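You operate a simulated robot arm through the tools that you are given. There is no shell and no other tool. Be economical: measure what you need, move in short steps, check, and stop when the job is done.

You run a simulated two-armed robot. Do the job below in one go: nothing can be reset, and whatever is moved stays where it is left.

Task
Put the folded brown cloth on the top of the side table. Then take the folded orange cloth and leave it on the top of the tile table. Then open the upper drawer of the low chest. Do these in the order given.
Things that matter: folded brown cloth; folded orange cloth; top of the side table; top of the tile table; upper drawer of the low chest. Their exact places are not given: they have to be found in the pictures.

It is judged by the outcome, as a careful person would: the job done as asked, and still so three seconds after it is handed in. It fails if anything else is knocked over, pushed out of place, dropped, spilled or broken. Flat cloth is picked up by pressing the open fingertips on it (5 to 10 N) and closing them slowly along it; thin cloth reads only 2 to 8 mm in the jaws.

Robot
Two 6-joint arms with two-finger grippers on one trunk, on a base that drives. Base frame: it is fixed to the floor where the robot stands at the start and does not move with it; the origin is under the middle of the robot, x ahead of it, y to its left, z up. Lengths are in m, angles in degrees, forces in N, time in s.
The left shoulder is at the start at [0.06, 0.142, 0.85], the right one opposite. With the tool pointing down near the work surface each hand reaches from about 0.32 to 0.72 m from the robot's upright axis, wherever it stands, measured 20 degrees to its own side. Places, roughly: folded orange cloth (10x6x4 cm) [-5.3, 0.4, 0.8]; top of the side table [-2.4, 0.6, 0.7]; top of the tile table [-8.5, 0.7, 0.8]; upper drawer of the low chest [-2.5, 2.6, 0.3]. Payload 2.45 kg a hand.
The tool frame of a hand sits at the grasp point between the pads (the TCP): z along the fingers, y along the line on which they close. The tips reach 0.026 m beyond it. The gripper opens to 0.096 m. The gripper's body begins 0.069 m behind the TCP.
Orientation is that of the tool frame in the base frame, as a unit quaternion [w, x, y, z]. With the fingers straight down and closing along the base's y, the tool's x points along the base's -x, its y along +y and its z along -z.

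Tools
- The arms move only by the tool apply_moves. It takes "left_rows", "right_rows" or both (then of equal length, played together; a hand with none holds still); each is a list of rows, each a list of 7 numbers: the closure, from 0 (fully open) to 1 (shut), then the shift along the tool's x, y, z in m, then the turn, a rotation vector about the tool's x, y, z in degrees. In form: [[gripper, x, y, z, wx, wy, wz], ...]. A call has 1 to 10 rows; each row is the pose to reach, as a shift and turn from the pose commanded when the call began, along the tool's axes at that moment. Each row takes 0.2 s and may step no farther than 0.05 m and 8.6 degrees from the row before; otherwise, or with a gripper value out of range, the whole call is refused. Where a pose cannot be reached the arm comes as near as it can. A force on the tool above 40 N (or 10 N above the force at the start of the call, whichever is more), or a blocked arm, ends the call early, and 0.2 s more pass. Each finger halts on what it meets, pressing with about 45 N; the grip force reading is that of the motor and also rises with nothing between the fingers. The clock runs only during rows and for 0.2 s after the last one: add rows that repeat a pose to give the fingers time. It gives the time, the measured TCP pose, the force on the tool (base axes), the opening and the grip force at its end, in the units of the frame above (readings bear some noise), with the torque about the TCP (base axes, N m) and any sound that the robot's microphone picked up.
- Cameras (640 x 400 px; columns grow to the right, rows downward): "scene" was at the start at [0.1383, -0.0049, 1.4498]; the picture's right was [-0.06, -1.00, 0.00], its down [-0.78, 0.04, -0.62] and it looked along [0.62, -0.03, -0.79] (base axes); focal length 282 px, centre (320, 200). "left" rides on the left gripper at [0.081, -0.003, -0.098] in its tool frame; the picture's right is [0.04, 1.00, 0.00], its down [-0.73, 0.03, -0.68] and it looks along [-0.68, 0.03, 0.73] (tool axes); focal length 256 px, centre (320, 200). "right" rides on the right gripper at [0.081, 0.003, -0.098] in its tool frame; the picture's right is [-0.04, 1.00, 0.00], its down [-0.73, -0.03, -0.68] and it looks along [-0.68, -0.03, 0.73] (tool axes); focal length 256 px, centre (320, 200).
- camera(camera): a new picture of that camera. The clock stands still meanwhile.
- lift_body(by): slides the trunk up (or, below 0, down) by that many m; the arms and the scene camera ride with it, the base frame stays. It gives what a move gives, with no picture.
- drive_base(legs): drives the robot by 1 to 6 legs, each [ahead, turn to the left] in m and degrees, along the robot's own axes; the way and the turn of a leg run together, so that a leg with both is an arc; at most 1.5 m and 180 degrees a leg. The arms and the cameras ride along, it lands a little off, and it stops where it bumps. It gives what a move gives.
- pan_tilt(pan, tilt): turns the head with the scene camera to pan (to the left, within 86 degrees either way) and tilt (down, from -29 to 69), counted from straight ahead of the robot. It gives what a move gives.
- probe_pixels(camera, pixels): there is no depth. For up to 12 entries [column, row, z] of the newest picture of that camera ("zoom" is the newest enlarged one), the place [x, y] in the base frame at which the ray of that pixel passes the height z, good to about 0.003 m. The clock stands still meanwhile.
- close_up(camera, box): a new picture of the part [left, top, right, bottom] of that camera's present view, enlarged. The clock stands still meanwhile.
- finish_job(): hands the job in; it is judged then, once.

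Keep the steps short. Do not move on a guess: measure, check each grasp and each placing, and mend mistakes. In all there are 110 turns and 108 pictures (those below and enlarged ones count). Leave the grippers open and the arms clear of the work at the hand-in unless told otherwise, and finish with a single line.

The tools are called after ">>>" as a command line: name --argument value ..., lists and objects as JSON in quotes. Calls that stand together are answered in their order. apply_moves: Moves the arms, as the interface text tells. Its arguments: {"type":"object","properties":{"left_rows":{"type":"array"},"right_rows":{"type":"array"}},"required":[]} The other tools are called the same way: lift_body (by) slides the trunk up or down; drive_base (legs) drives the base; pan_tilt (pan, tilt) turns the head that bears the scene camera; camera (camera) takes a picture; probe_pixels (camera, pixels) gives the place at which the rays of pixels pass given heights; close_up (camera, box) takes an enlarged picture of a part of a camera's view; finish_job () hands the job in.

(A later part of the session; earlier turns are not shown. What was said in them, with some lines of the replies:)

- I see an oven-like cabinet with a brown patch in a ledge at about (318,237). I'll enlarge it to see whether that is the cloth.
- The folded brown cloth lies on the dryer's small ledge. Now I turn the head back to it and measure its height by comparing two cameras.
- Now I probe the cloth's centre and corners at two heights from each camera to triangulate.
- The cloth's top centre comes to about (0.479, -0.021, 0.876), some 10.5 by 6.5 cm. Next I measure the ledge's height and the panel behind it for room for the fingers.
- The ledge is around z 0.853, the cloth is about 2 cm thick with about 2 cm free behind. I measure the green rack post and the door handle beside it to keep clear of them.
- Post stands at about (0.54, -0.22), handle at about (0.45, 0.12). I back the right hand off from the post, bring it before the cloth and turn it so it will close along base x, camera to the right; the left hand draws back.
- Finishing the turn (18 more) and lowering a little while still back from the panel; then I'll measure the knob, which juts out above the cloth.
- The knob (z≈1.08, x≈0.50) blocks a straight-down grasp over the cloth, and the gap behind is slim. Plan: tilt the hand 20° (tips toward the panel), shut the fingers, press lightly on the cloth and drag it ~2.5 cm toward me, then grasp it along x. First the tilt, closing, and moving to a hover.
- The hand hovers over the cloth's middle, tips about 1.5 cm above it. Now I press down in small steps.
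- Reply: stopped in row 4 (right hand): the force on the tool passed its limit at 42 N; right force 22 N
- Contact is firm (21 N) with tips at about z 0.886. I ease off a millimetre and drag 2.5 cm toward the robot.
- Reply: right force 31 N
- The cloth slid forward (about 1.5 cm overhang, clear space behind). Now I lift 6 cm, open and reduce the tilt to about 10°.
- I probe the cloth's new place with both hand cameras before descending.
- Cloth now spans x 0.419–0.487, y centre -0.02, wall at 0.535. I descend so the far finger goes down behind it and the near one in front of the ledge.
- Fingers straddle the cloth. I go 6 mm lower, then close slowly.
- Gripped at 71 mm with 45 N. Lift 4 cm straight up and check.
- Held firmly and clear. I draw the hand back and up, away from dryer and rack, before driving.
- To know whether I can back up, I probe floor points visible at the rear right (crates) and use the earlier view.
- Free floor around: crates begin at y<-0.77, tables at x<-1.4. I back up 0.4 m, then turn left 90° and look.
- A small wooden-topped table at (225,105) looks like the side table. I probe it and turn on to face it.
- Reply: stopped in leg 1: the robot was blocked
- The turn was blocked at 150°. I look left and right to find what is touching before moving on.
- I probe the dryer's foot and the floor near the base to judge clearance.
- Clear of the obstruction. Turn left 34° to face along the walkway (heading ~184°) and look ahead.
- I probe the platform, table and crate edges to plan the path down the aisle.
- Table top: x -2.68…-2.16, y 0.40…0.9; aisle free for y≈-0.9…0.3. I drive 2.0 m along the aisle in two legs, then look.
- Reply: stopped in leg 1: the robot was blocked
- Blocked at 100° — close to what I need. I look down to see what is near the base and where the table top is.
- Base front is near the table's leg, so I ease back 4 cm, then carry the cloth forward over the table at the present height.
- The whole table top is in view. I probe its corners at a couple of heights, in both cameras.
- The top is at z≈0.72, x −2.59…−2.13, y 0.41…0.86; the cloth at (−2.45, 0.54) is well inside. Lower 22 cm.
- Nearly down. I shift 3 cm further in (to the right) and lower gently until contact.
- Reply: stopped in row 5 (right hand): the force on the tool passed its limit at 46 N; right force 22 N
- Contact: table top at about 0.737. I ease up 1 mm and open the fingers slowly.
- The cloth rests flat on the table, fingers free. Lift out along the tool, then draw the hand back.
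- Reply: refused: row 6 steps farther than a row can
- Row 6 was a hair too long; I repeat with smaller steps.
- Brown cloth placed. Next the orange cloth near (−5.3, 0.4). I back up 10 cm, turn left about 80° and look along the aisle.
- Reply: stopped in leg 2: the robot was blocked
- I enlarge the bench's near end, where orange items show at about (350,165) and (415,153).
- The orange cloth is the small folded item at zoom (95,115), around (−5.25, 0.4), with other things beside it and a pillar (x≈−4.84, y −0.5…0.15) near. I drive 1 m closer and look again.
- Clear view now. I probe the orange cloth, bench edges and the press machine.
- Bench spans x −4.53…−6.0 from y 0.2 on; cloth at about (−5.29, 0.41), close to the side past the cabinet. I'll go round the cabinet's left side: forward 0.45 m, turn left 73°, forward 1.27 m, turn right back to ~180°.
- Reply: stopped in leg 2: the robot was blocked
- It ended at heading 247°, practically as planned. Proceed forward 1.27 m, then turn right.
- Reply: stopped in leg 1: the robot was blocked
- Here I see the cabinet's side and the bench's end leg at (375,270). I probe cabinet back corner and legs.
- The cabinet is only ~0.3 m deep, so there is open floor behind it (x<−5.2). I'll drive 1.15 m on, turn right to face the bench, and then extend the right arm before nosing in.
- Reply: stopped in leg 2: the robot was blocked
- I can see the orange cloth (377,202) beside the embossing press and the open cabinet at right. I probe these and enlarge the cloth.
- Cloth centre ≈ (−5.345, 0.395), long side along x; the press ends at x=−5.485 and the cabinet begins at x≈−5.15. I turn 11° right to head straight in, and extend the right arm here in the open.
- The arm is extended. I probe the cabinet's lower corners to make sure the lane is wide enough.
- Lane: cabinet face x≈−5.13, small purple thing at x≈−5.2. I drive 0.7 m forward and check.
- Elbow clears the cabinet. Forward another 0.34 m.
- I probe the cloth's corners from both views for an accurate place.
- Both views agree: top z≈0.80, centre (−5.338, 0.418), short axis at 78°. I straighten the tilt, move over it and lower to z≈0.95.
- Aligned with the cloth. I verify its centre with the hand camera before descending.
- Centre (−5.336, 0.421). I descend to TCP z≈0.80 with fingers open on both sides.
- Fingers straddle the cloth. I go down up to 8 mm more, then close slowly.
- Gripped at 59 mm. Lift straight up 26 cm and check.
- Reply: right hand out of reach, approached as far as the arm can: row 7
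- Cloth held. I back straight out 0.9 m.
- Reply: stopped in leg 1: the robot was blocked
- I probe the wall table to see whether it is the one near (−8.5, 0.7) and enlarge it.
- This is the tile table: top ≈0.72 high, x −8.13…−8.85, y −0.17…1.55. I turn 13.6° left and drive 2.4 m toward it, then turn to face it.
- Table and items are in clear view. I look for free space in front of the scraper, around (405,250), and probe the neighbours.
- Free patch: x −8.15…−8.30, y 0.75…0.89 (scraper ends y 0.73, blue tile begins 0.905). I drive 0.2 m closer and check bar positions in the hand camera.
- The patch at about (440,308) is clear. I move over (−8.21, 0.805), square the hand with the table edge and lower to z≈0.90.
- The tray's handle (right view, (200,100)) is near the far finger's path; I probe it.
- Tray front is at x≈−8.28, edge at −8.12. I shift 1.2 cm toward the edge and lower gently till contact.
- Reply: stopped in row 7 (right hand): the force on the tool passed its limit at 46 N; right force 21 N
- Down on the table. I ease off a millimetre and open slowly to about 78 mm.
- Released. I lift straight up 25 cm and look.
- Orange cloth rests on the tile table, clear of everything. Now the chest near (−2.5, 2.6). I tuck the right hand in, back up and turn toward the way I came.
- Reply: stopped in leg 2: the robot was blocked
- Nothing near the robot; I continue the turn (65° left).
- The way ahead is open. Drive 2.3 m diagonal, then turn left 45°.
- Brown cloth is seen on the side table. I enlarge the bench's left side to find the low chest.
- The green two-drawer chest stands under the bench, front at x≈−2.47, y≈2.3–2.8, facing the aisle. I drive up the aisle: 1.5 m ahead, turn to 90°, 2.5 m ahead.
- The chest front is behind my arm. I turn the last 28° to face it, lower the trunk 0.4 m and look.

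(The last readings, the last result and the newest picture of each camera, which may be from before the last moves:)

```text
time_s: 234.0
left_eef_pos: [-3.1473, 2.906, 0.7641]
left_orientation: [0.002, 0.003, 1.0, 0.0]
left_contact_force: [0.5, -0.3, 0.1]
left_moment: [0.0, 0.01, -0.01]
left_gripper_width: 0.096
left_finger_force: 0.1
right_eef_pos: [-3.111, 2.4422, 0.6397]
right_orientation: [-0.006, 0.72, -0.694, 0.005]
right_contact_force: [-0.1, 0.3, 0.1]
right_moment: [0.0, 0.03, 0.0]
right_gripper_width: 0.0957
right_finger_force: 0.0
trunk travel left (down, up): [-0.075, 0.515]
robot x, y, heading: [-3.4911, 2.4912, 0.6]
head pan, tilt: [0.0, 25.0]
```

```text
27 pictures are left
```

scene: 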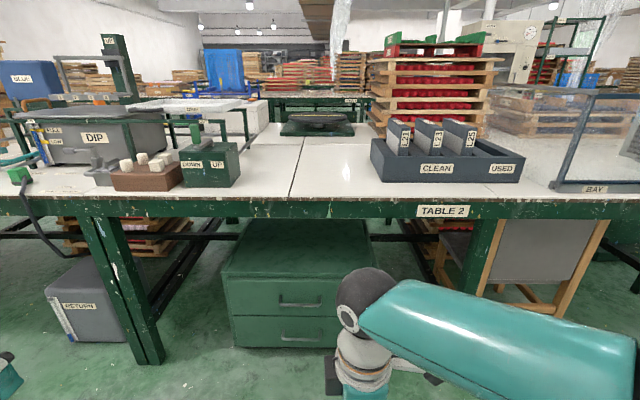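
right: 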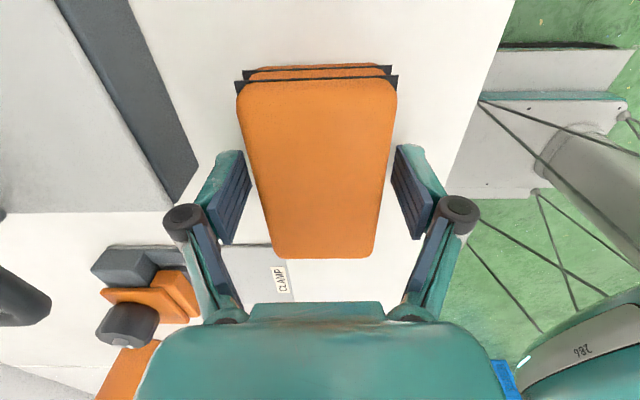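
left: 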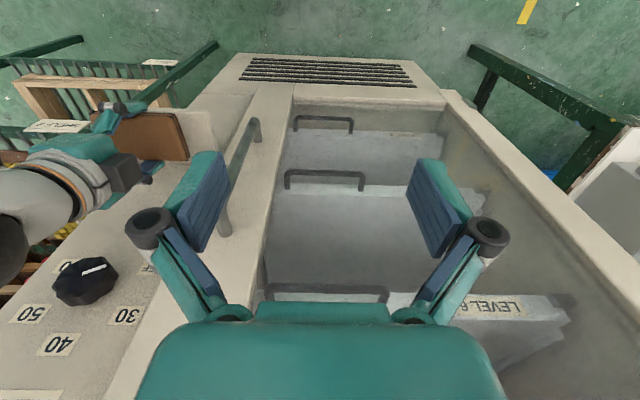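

Both drawers with bar handles are visible; upper handle at about (299,302). I enlarge and probe it.

>>> close_up --camera "scene" --box '[210, 215, 370, 350]'

>>> probe_pixels --camera "scene" --pixels '[[299, 302, 0.3], [299, 302, 0.35], [299, 302, 0.4], [225, 280, 0.4], [225, 280, 0.45], [237, 349, 0.0], [237, 349, 0.03], [345, 349, 0.0], [148, 363, 0], [340, 275, 0.45], [400, 215, 0.72]]'

```text
2.96 times, centred on (290, 282) of scene
```

zoom: 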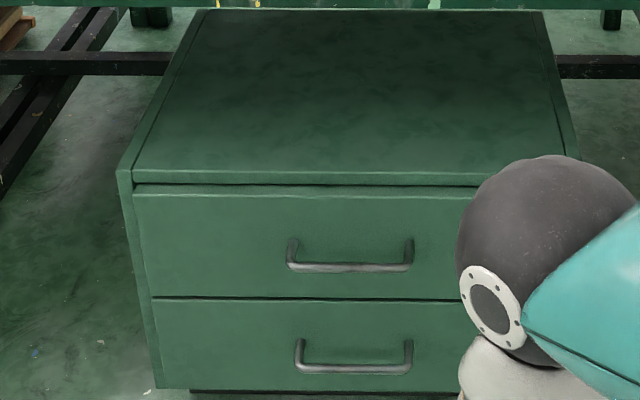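

```text
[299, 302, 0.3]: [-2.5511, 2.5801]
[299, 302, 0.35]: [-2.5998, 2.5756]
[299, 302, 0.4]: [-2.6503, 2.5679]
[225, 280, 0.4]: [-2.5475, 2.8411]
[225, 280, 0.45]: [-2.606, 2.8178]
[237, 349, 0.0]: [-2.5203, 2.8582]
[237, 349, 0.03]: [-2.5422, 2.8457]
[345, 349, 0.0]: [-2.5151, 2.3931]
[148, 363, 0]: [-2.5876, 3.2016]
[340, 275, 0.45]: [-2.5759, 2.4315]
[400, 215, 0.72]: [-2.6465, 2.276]
```

Upper handle bar ≈ (−2.565, 2.58, 0.315), about 13 cm long; bench edge overhangs at x≈−2.65. I'll grip the bar with the right hand pointing forward and then pull by backing up. First I line the robot up: a small left-shift while moving 0.25 m forward.

>>> drive_base --legs '[[0, 20], [0.25, 0], [0, -20.5]]'

```text
time_s: 238.2
left_eef_pos: [-2.9096, 2.989, 0.7639]
left_orientation: [0.002, 0.006, 1.0, 0.0]
left_contact_force: [0.1, 0.1, 0.1]
left_moment: [0.02, 0.0, 0.03]
left_gripper_width: 0.0963
left_finger_force: 0.2
right_eef_pos: [-2.8779, 2.5277, 0.6399]
right_orientation: [-0.005, 0.718, -0.696, 0.005]
right_contact_force: [-0.1, -0.4, 0.7]
right_moment: [0.03, 0.01, 0.0]
right_gripper_width: 0.096
right_finger_force: 0.0
trunk travel left (down, up): [-0.075, 0.515]
robot x, y, heading: [-3.2599, 2.5935, 0.2]
head pan, tilt: [0.0, 25.0]
```

Now at y=2.59, heading 0. I swing the right hand down and forward while pitching it 75° so it points at the handle, stopping about 13 cm short.

>>> apply_moves --right_rows '[[0, -0.0047, -0.0178, 0.03, 8, 0, 0], [0, -0.0094, -0.0356, 0.06, 16, 0, 0], [0, -0.0141, -0.0534, 0.09, 24, 0, 0], [0, -0.0188, -0.0712, 0.12, 32, 0, 0], [0, -0.0235, -0.089, 0.15, 40, 0, 0], [0, -0.0282, -0.1068, 0.18, 48, 0, 0], [0, -0.0329, -0.1246, 0.21, 56, 0, 0], [0, -0.0376, -0.1424, 0.24, 64, 0, 0], [0, -0.0423, -0.1602, 0.27, 72, 0, 0], [0, -0.047, -0.178, 0.3, 76, 0, 0]]'

>>> camera --camera "right"

>>> camera --camera "scene"

```text
time_s: 240.4
left_eef_pos: [-2.9101, 2.9899, 0.764]
left_orientation: [0.002, 0.007, 1.0, 0.0]
left_contact_force: [0.4, 0.3, 0.5]
left_moment: [0.0, 0.01, -0.01]
left_gripper_width: 0.096
left_finger_force: 0.1
right_eef_pos: [-2.6976, 2.5804, 0.3427]
right_orientation: [-0.446, 0.562, -0.546, 0.433]
right_contact_force: [0.2, 0.4, -0.3]
right_moment: [0.05, -0.02, 0.01]
right_gripper_width: 0.0959
right_finger_force: 0.0
trunk travel left (down, up): [-0.075, 0.515]
robot x, y, heading: [-3.2604, 2.5936, -0.3]
head pan, tilt: [0.0, 25.0]
```

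```text
25 pictures are left
```

right: 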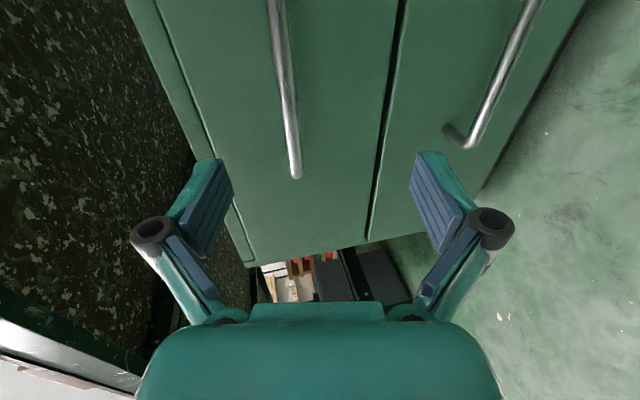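

```text
24 pictures are left
```

scene: 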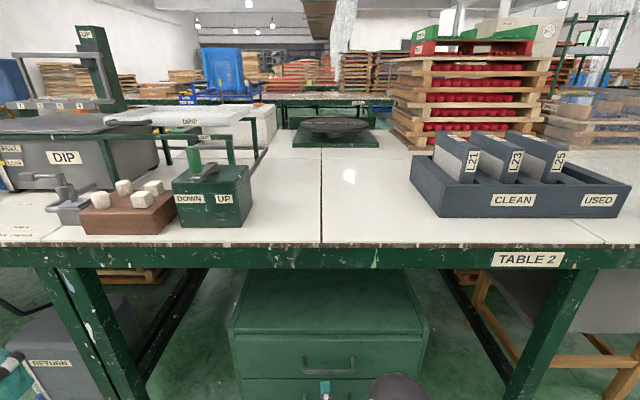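

Hand points at the drawer; I see the upper bar in the hand camera ((275,0)–(297,178)). I locate the bar precisely with both cameras.

>>> close_up --camera "scene" --box '[270, 325, 390, 400]'

>>> probe_pixels --camera "right" --pixels '[[297, 175, 0.29], [297, 175, 0.3], [297, 175, 0.31], [297, 175, 0.32], [297, 175, 0.33], [284, 60, 0.29], [284, 60, 0.3], [284, 60, 0.31], [284, 60, 0.32], [284, 60, 0.33]]'

```text
5.33 times, centred on (330, 362) of scene
```

zoom: 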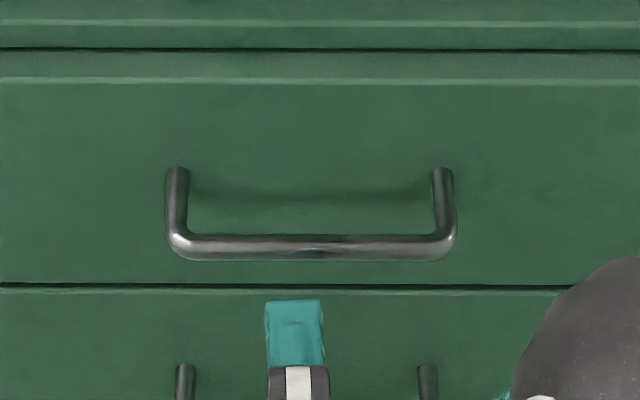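

```text
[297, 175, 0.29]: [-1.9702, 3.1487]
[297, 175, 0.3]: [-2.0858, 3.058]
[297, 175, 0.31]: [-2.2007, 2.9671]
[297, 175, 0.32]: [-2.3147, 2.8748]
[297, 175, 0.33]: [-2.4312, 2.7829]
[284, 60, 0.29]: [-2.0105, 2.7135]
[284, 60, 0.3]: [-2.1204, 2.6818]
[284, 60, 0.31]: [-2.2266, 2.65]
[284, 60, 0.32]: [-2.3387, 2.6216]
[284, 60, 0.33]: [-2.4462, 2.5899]
```

>>> probe_pixels --camera "zoom" --pixels '[[172, 247, 0.32], [172, 247, 0.34], [172, 247, 0.36], [452, 247, 0.34], [315, 248, 0.34], [178, 172, 0.34], [178, 172, 0.36], [300, 285, 0.3], [300, 285, 0.28]]'

>>> probe_pixels --camera "right" --pixels '[[297, 175, 0.34], [297, 175, 0.345], [297, 175, 0.35], [297, 175, 0.355], [284, 60, 0.34], [284, 60, 0.345], [284, 60, 0.35]]'

```text
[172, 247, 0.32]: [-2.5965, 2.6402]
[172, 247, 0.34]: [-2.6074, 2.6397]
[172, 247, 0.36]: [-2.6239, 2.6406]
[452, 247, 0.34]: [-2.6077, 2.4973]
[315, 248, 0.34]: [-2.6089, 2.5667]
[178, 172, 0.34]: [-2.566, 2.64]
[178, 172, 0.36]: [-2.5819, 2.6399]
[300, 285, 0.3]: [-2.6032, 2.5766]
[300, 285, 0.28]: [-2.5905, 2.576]
```

```text
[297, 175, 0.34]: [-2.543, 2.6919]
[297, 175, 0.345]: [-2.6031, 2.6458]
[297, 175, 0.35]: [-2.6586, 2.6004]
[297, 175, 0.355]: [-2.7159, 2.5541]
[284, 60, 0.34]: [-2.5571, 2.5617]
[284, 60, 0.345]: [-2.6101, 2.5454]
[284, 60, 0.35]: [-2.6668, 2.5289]
```

Bar found: x≈−2.608, z≈0.345, y 2.497–2.640; drawer face x≈−2.57. I advance 8.8 cm so the bar lies between the fingers at the grasp point.

>>> apply_moves --right_rows '[[0, 0.005, -0.0075, 0.028, 0, 0, 0], [0, 0.01, -0.015, 0.055, 0, 0, 0], [0, 0.0146, -0.02, 0.073, 0, 0, 0], [0, 0.0146, -0.022, 0.0845, 0, 0, 0]]'

>>> camera --camera "right"

```text
time_s: 241.4
left_eef_pos: [-2.9105, 2.9885, 0.7641]
left_orientation: [0.002, 0.007, 1.0, 0.0]
left_contact_force: [-1.1, -0.2, -0.3]
left_moment: [-0.01, -0.01, 0.05]
left_gripper_width: 0.096
left_finger_force: 0.1
right_eef_pos: [-2.6087, 2.5679, 0.3449]
right_orientation: [-0.446, 0.563, -0.545, 0.432]
right_contact_force: [1.0, 0.2, -0.1]
right_moment: [0.01, -0.01, 0.01]
right_gripper_width: 0.096
right_finger_force: 0.0
trunk travel left (down, up): [-0.075, 0.515]
robot x, y, heading: [-3.2611, 2.5946, -0.2]
head pan, tilt: [0.0, 25.0]
```

```text
22 pictures are left
```

right: 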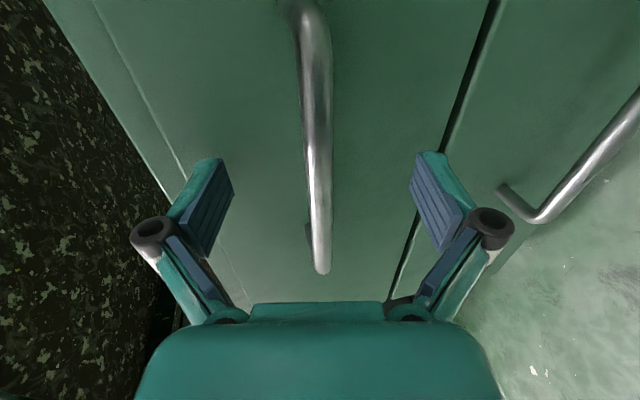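

The bar sits centred between the fingers, no contact. I close on it.

>>> apply_moves --right_rows '[[0.3, 0, 0, 0, 0, 0, 0], [0.5, 0, 0, 0, 0, 0, 0], [0.7, 0, 0, 0, 0, 0, 0], [0.85, 0, 0, 0, 0, 0, 0], [0.95, 0, 0, 0, 0, 0, 0], [1, 0, 0, 0, 0, 0, 0], [1, 0, 0, 0, 0, 0, 0]]'

>>> camera --camera "right"

```text
time_s: 243.1
left_eef_pos: [-2.9105, 2.9893, 0.7642]
left_orientation: [0.001, 0.006, 1.0, 0.0]
left_contact_force: [0.6, -0.8, 0.0]
left_moment: [-0.03, -0.01, 0.0]
left_gripper_width: 0.0962
left_finger_force: 0.0
right_eef_pos: [-2.6075, 2.5699, 0.3451]
right_orientation: [-0.447, 0.561, -0.546, 0.433]
right_contact_force: [0.5, 1.7, 1.6]
right_moment: [0.33, 0.0, -0.12]
right_gripper_width: 0.01
right_finger_force: 37.6
trunk travel left (down, up): [-0.075, 0.515]
robot x, y, heading: [-3.2605, 2.5963, 0.0]
head pan, tilt: [0.0, 25.0]
```

```text
21 pictures are left
```

right: 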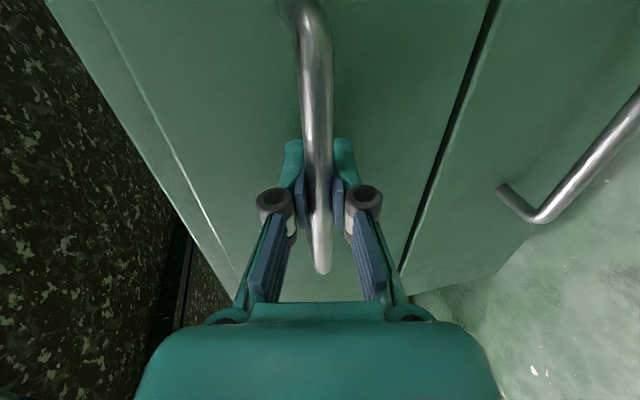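

Bar gripped (10 mm). A test pull of 4 cm with the arm first.

>>> apply_moves --right_rows '[[1, 0, 0.0023, -0.0097, 0, 0, 0], [1, 0, 0.0046, -0.0195, 0, 0, 0], [1, 0, 0.0068, -0.029, 0, 0, 0], [1, 0, 0.0091, -0.039, 0, 0, 0]]'

```text
time_s: 244.1
left_eef_pos: [-2.9107, 2.9896, 0.7623]
left_orientation: [0.002, 0.007, 1.0, 0.0]
left_contact_force: [0.2, -0.7, -0.9]
left_moment: [0.04, 0.01, -0.05]
left_gripper_width: 0.0961
left_finger_force: 0.1
right_eef_pos: [-2.6491, 2.569, 0.3459]
right_orientation: [-0.446, 0.564, -0.546, 0.431]
right_contact_force: [0.8, 20.3, -2.3]
right_moment: [0.34, 0.01, -0.39]
right_gripper_width: 0.0104
right_finger_force: 37.2
trunk travel left (down, up): [-0.075, 0.515]
robot x, y, heading: [-3.2624, 2.595, 0.2]
head pan, tilt: [0.0, 25.0]
```

It slides; there is a 20 N side load from a slight misalignment, which I correct while pulling 15 cm more along −x.

>>> apply_moves --right_rows '[[1, -0.0013, 0.0046, -0.0195, 0, 0, 0], [1, -0.002, 0.0091, -0.039, 0, 0, 0], [1, -0.0026, 0.0137, -0.0584, 0, 0, 0], [1, -0.0032, 0.0182, -0.078, 0, 0, 0], [1, -0.0038, 0.0228, -0.0974, 0, 0, 0], [1, -0.0044, 0.0274, -0.117, 0, 0, 0], [1, -0.005, 0.032, -0.136, 0, 0, 0], [1, -0.0054, 0.0342, -0.146, 0, 0, 0]]'

>>> camera --camera "scene"

```text
time_s: 245.8
left_eef_pos: [-2.9101, 2.9903, 0.7633]
left_orientation: [0.001, 0.007, 1.0, 0.0]
left_contact_force: [-0.7, 1.7, 0.1]
left_moment: [0.01, 0.01, 0.01]
left_gripper_width: 0.0958
left_finger_force: 0.0
right_eef_pos: [-2.7996, 2.5695, 0.3448]
right_orientation: [-0.447, 0.563, -0.545, 0.432]
right_contact_force: [0.6, 22.5, -6.5]
right_moment: [0.37, -0.02, 0.4]
right_gripper_width: 0.0104
right_finger_force: 37.4
trunk travel left (down, up): [-0.075, 0.515]
robot x, y, heading: [-3.2617, 2.5907, -0.3]
head pan, tilt: [0.0, 25.0]
```

```text
20 pictures are left
```

scene: 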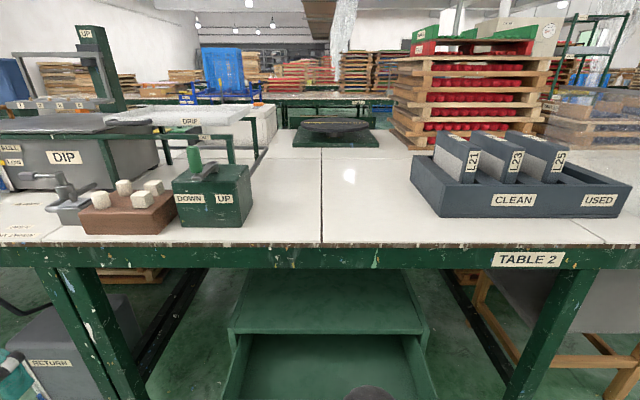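

Drawer is open 19 cm. I pull further, up to 8 cm, easing the side load.

>>> apply_moves --right_rows '[[1, -0.003, 0.0, 0.0, 0, 0, 0], [1, -0.0036, 0.0046, -0.0195, 0, 0, 0], [1, -0.0042, 0.0091, -0.039, 0, 0, 0], [1, -0.0048, 0.0137, -0.0584, 0, 0, 0], [1, -0.0054, 0.0182, -0.078, 0, 0, 0]]'

>>> camera --camera "right"

```text
time_s: 246.7
left_eef_pos: [-2.9106, 2.9897, 0.7638]
left_orientation: [0.001, 0.008, 1.0, 0.0]
left_contact_force: [0.3, 0.1, 0.7]
left_moment: [-0.06, 0.01, -0.01]
left_gripper_width: 0.096
left_finger_force: 0.0
right_eef_pos: [-2.8312, 2.5641, 0.3454]
right_orientation: [0.445, -0.554, 0.556, -0.43]
right_contact_force: [0.5, 22.2, -9.7]
right_moment: [-0.67, 0.02, 0.95]
right_gripper_width: 0.0104
right_finger_force: 38.1
trunk travel left (down, up): [-0.075, 0.515]
robot x, y, heading: [-3.2644, 2.5931, 0.0]
head pan, tilt: [0.0, 25.0]
stopped in row 4 (right hand): the force on the tool passed its limit at 56 N (the readings are from after the stop); the commanded pose is now the measured one
```

```text
19 pictures are left
```

right: 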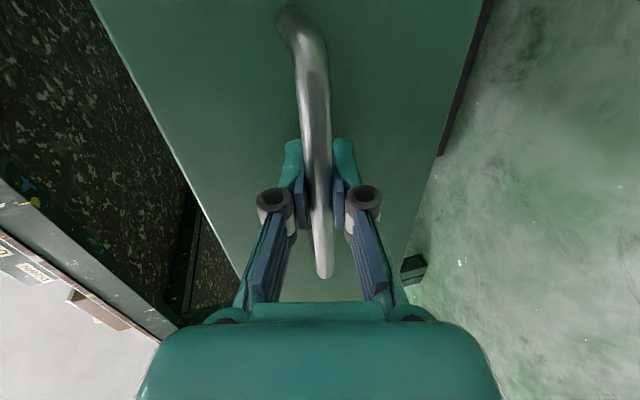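

The drawer stopped at about 22 cm — its end of travel. I open the fingers.

>>> apply_moves --right_rows '[[0.8, 0, 0, 0, 0, 0, 0], [0.5, 0, 0, 0, 0, 0, 0], [0.2, 0, 0, 0, 0, 0, 0], [0, 0, 0, 0, 0, 0, 0], [0, 0, 0, 0, 0, 0, 0]]'

>>> drive_base --legs '[[-0.3, 0]]'

>>> camera --camera "scene"

```text
time_s: 247.9
left_eef_pos: [-2.9099, 2.99, 0.7636]
left_orientation: [0.002, 0.007, 1.0, 0.0]
left_contact_force: [0.5, -0.8, -0.2]
left_moment: [0.01, 0.0, -0.01]
left_gripper_width: 0.0959
left_finger_force: 0.0
right_eef_pos: [-2.8323, 2.5615, 0.3443]
right_orientation: [0.442, -0.553, 0.558, -0.433]
right_contact_force: [0.3, 0.3, -0.5]
right_moment: [0.0, 0.01, -0.02]
right_gripper_width: 0.0962
right_finger_force: 0.0
trunk travel left (down, up): [-0.075, 0.515]
robot x, y, heading: [-3.2616, 2.5953, 0.0]
head pan, tilt: [0.0, 25.0]
```

```text
time_s: 250.0
left_eef_pos: [-3.21, 2.9904, 0.764]
left_orientation: [0.002, 0.008, 1.0, 0.0]
left_contact_force: [-0.6, 0.1, -0.5]
left_moment: [-0.02, 0.0, 0.01]
left_gripper_width: 0.0962
left_finger_force: 0.1
right_eef_pos: [-3.1335, 2.5608, 0.345]
right_orientation: [0.441, -0.553, 0.558, -0.434]
right_contact_force: [0.6, 0.0, -1.0]
right_moment: [0.0, 0.01, 0.02]
right_gripper_width: 0.096
right_finger_force: 0.2
trunk travel left (down, up): [-0.075, 0.515]
robot x, y, heading: [-3.5632, 2.5983, -0.3]
head pan, tilt: [0.0, 25.0]
```

```text
18 pictures are left
```

scene: 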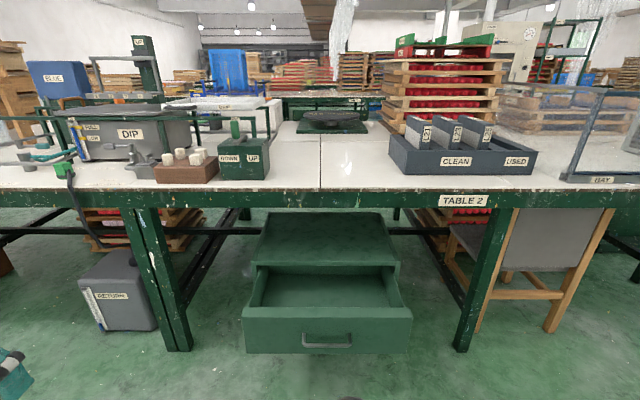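

The upper drawer is clearly and fully open, the hand free and clear; both cloths were seen resting on their tables, grippers open. I hand in.

>>> finish_job

```text
The job is handed in.
```

The brown cloth is on the side table, the orange cloth is on the tile table, and the upper drawer is open about 22 cm, where it stopped; the drive reported "blocked" on several turns, but I saw nothing knocked over or pushed.
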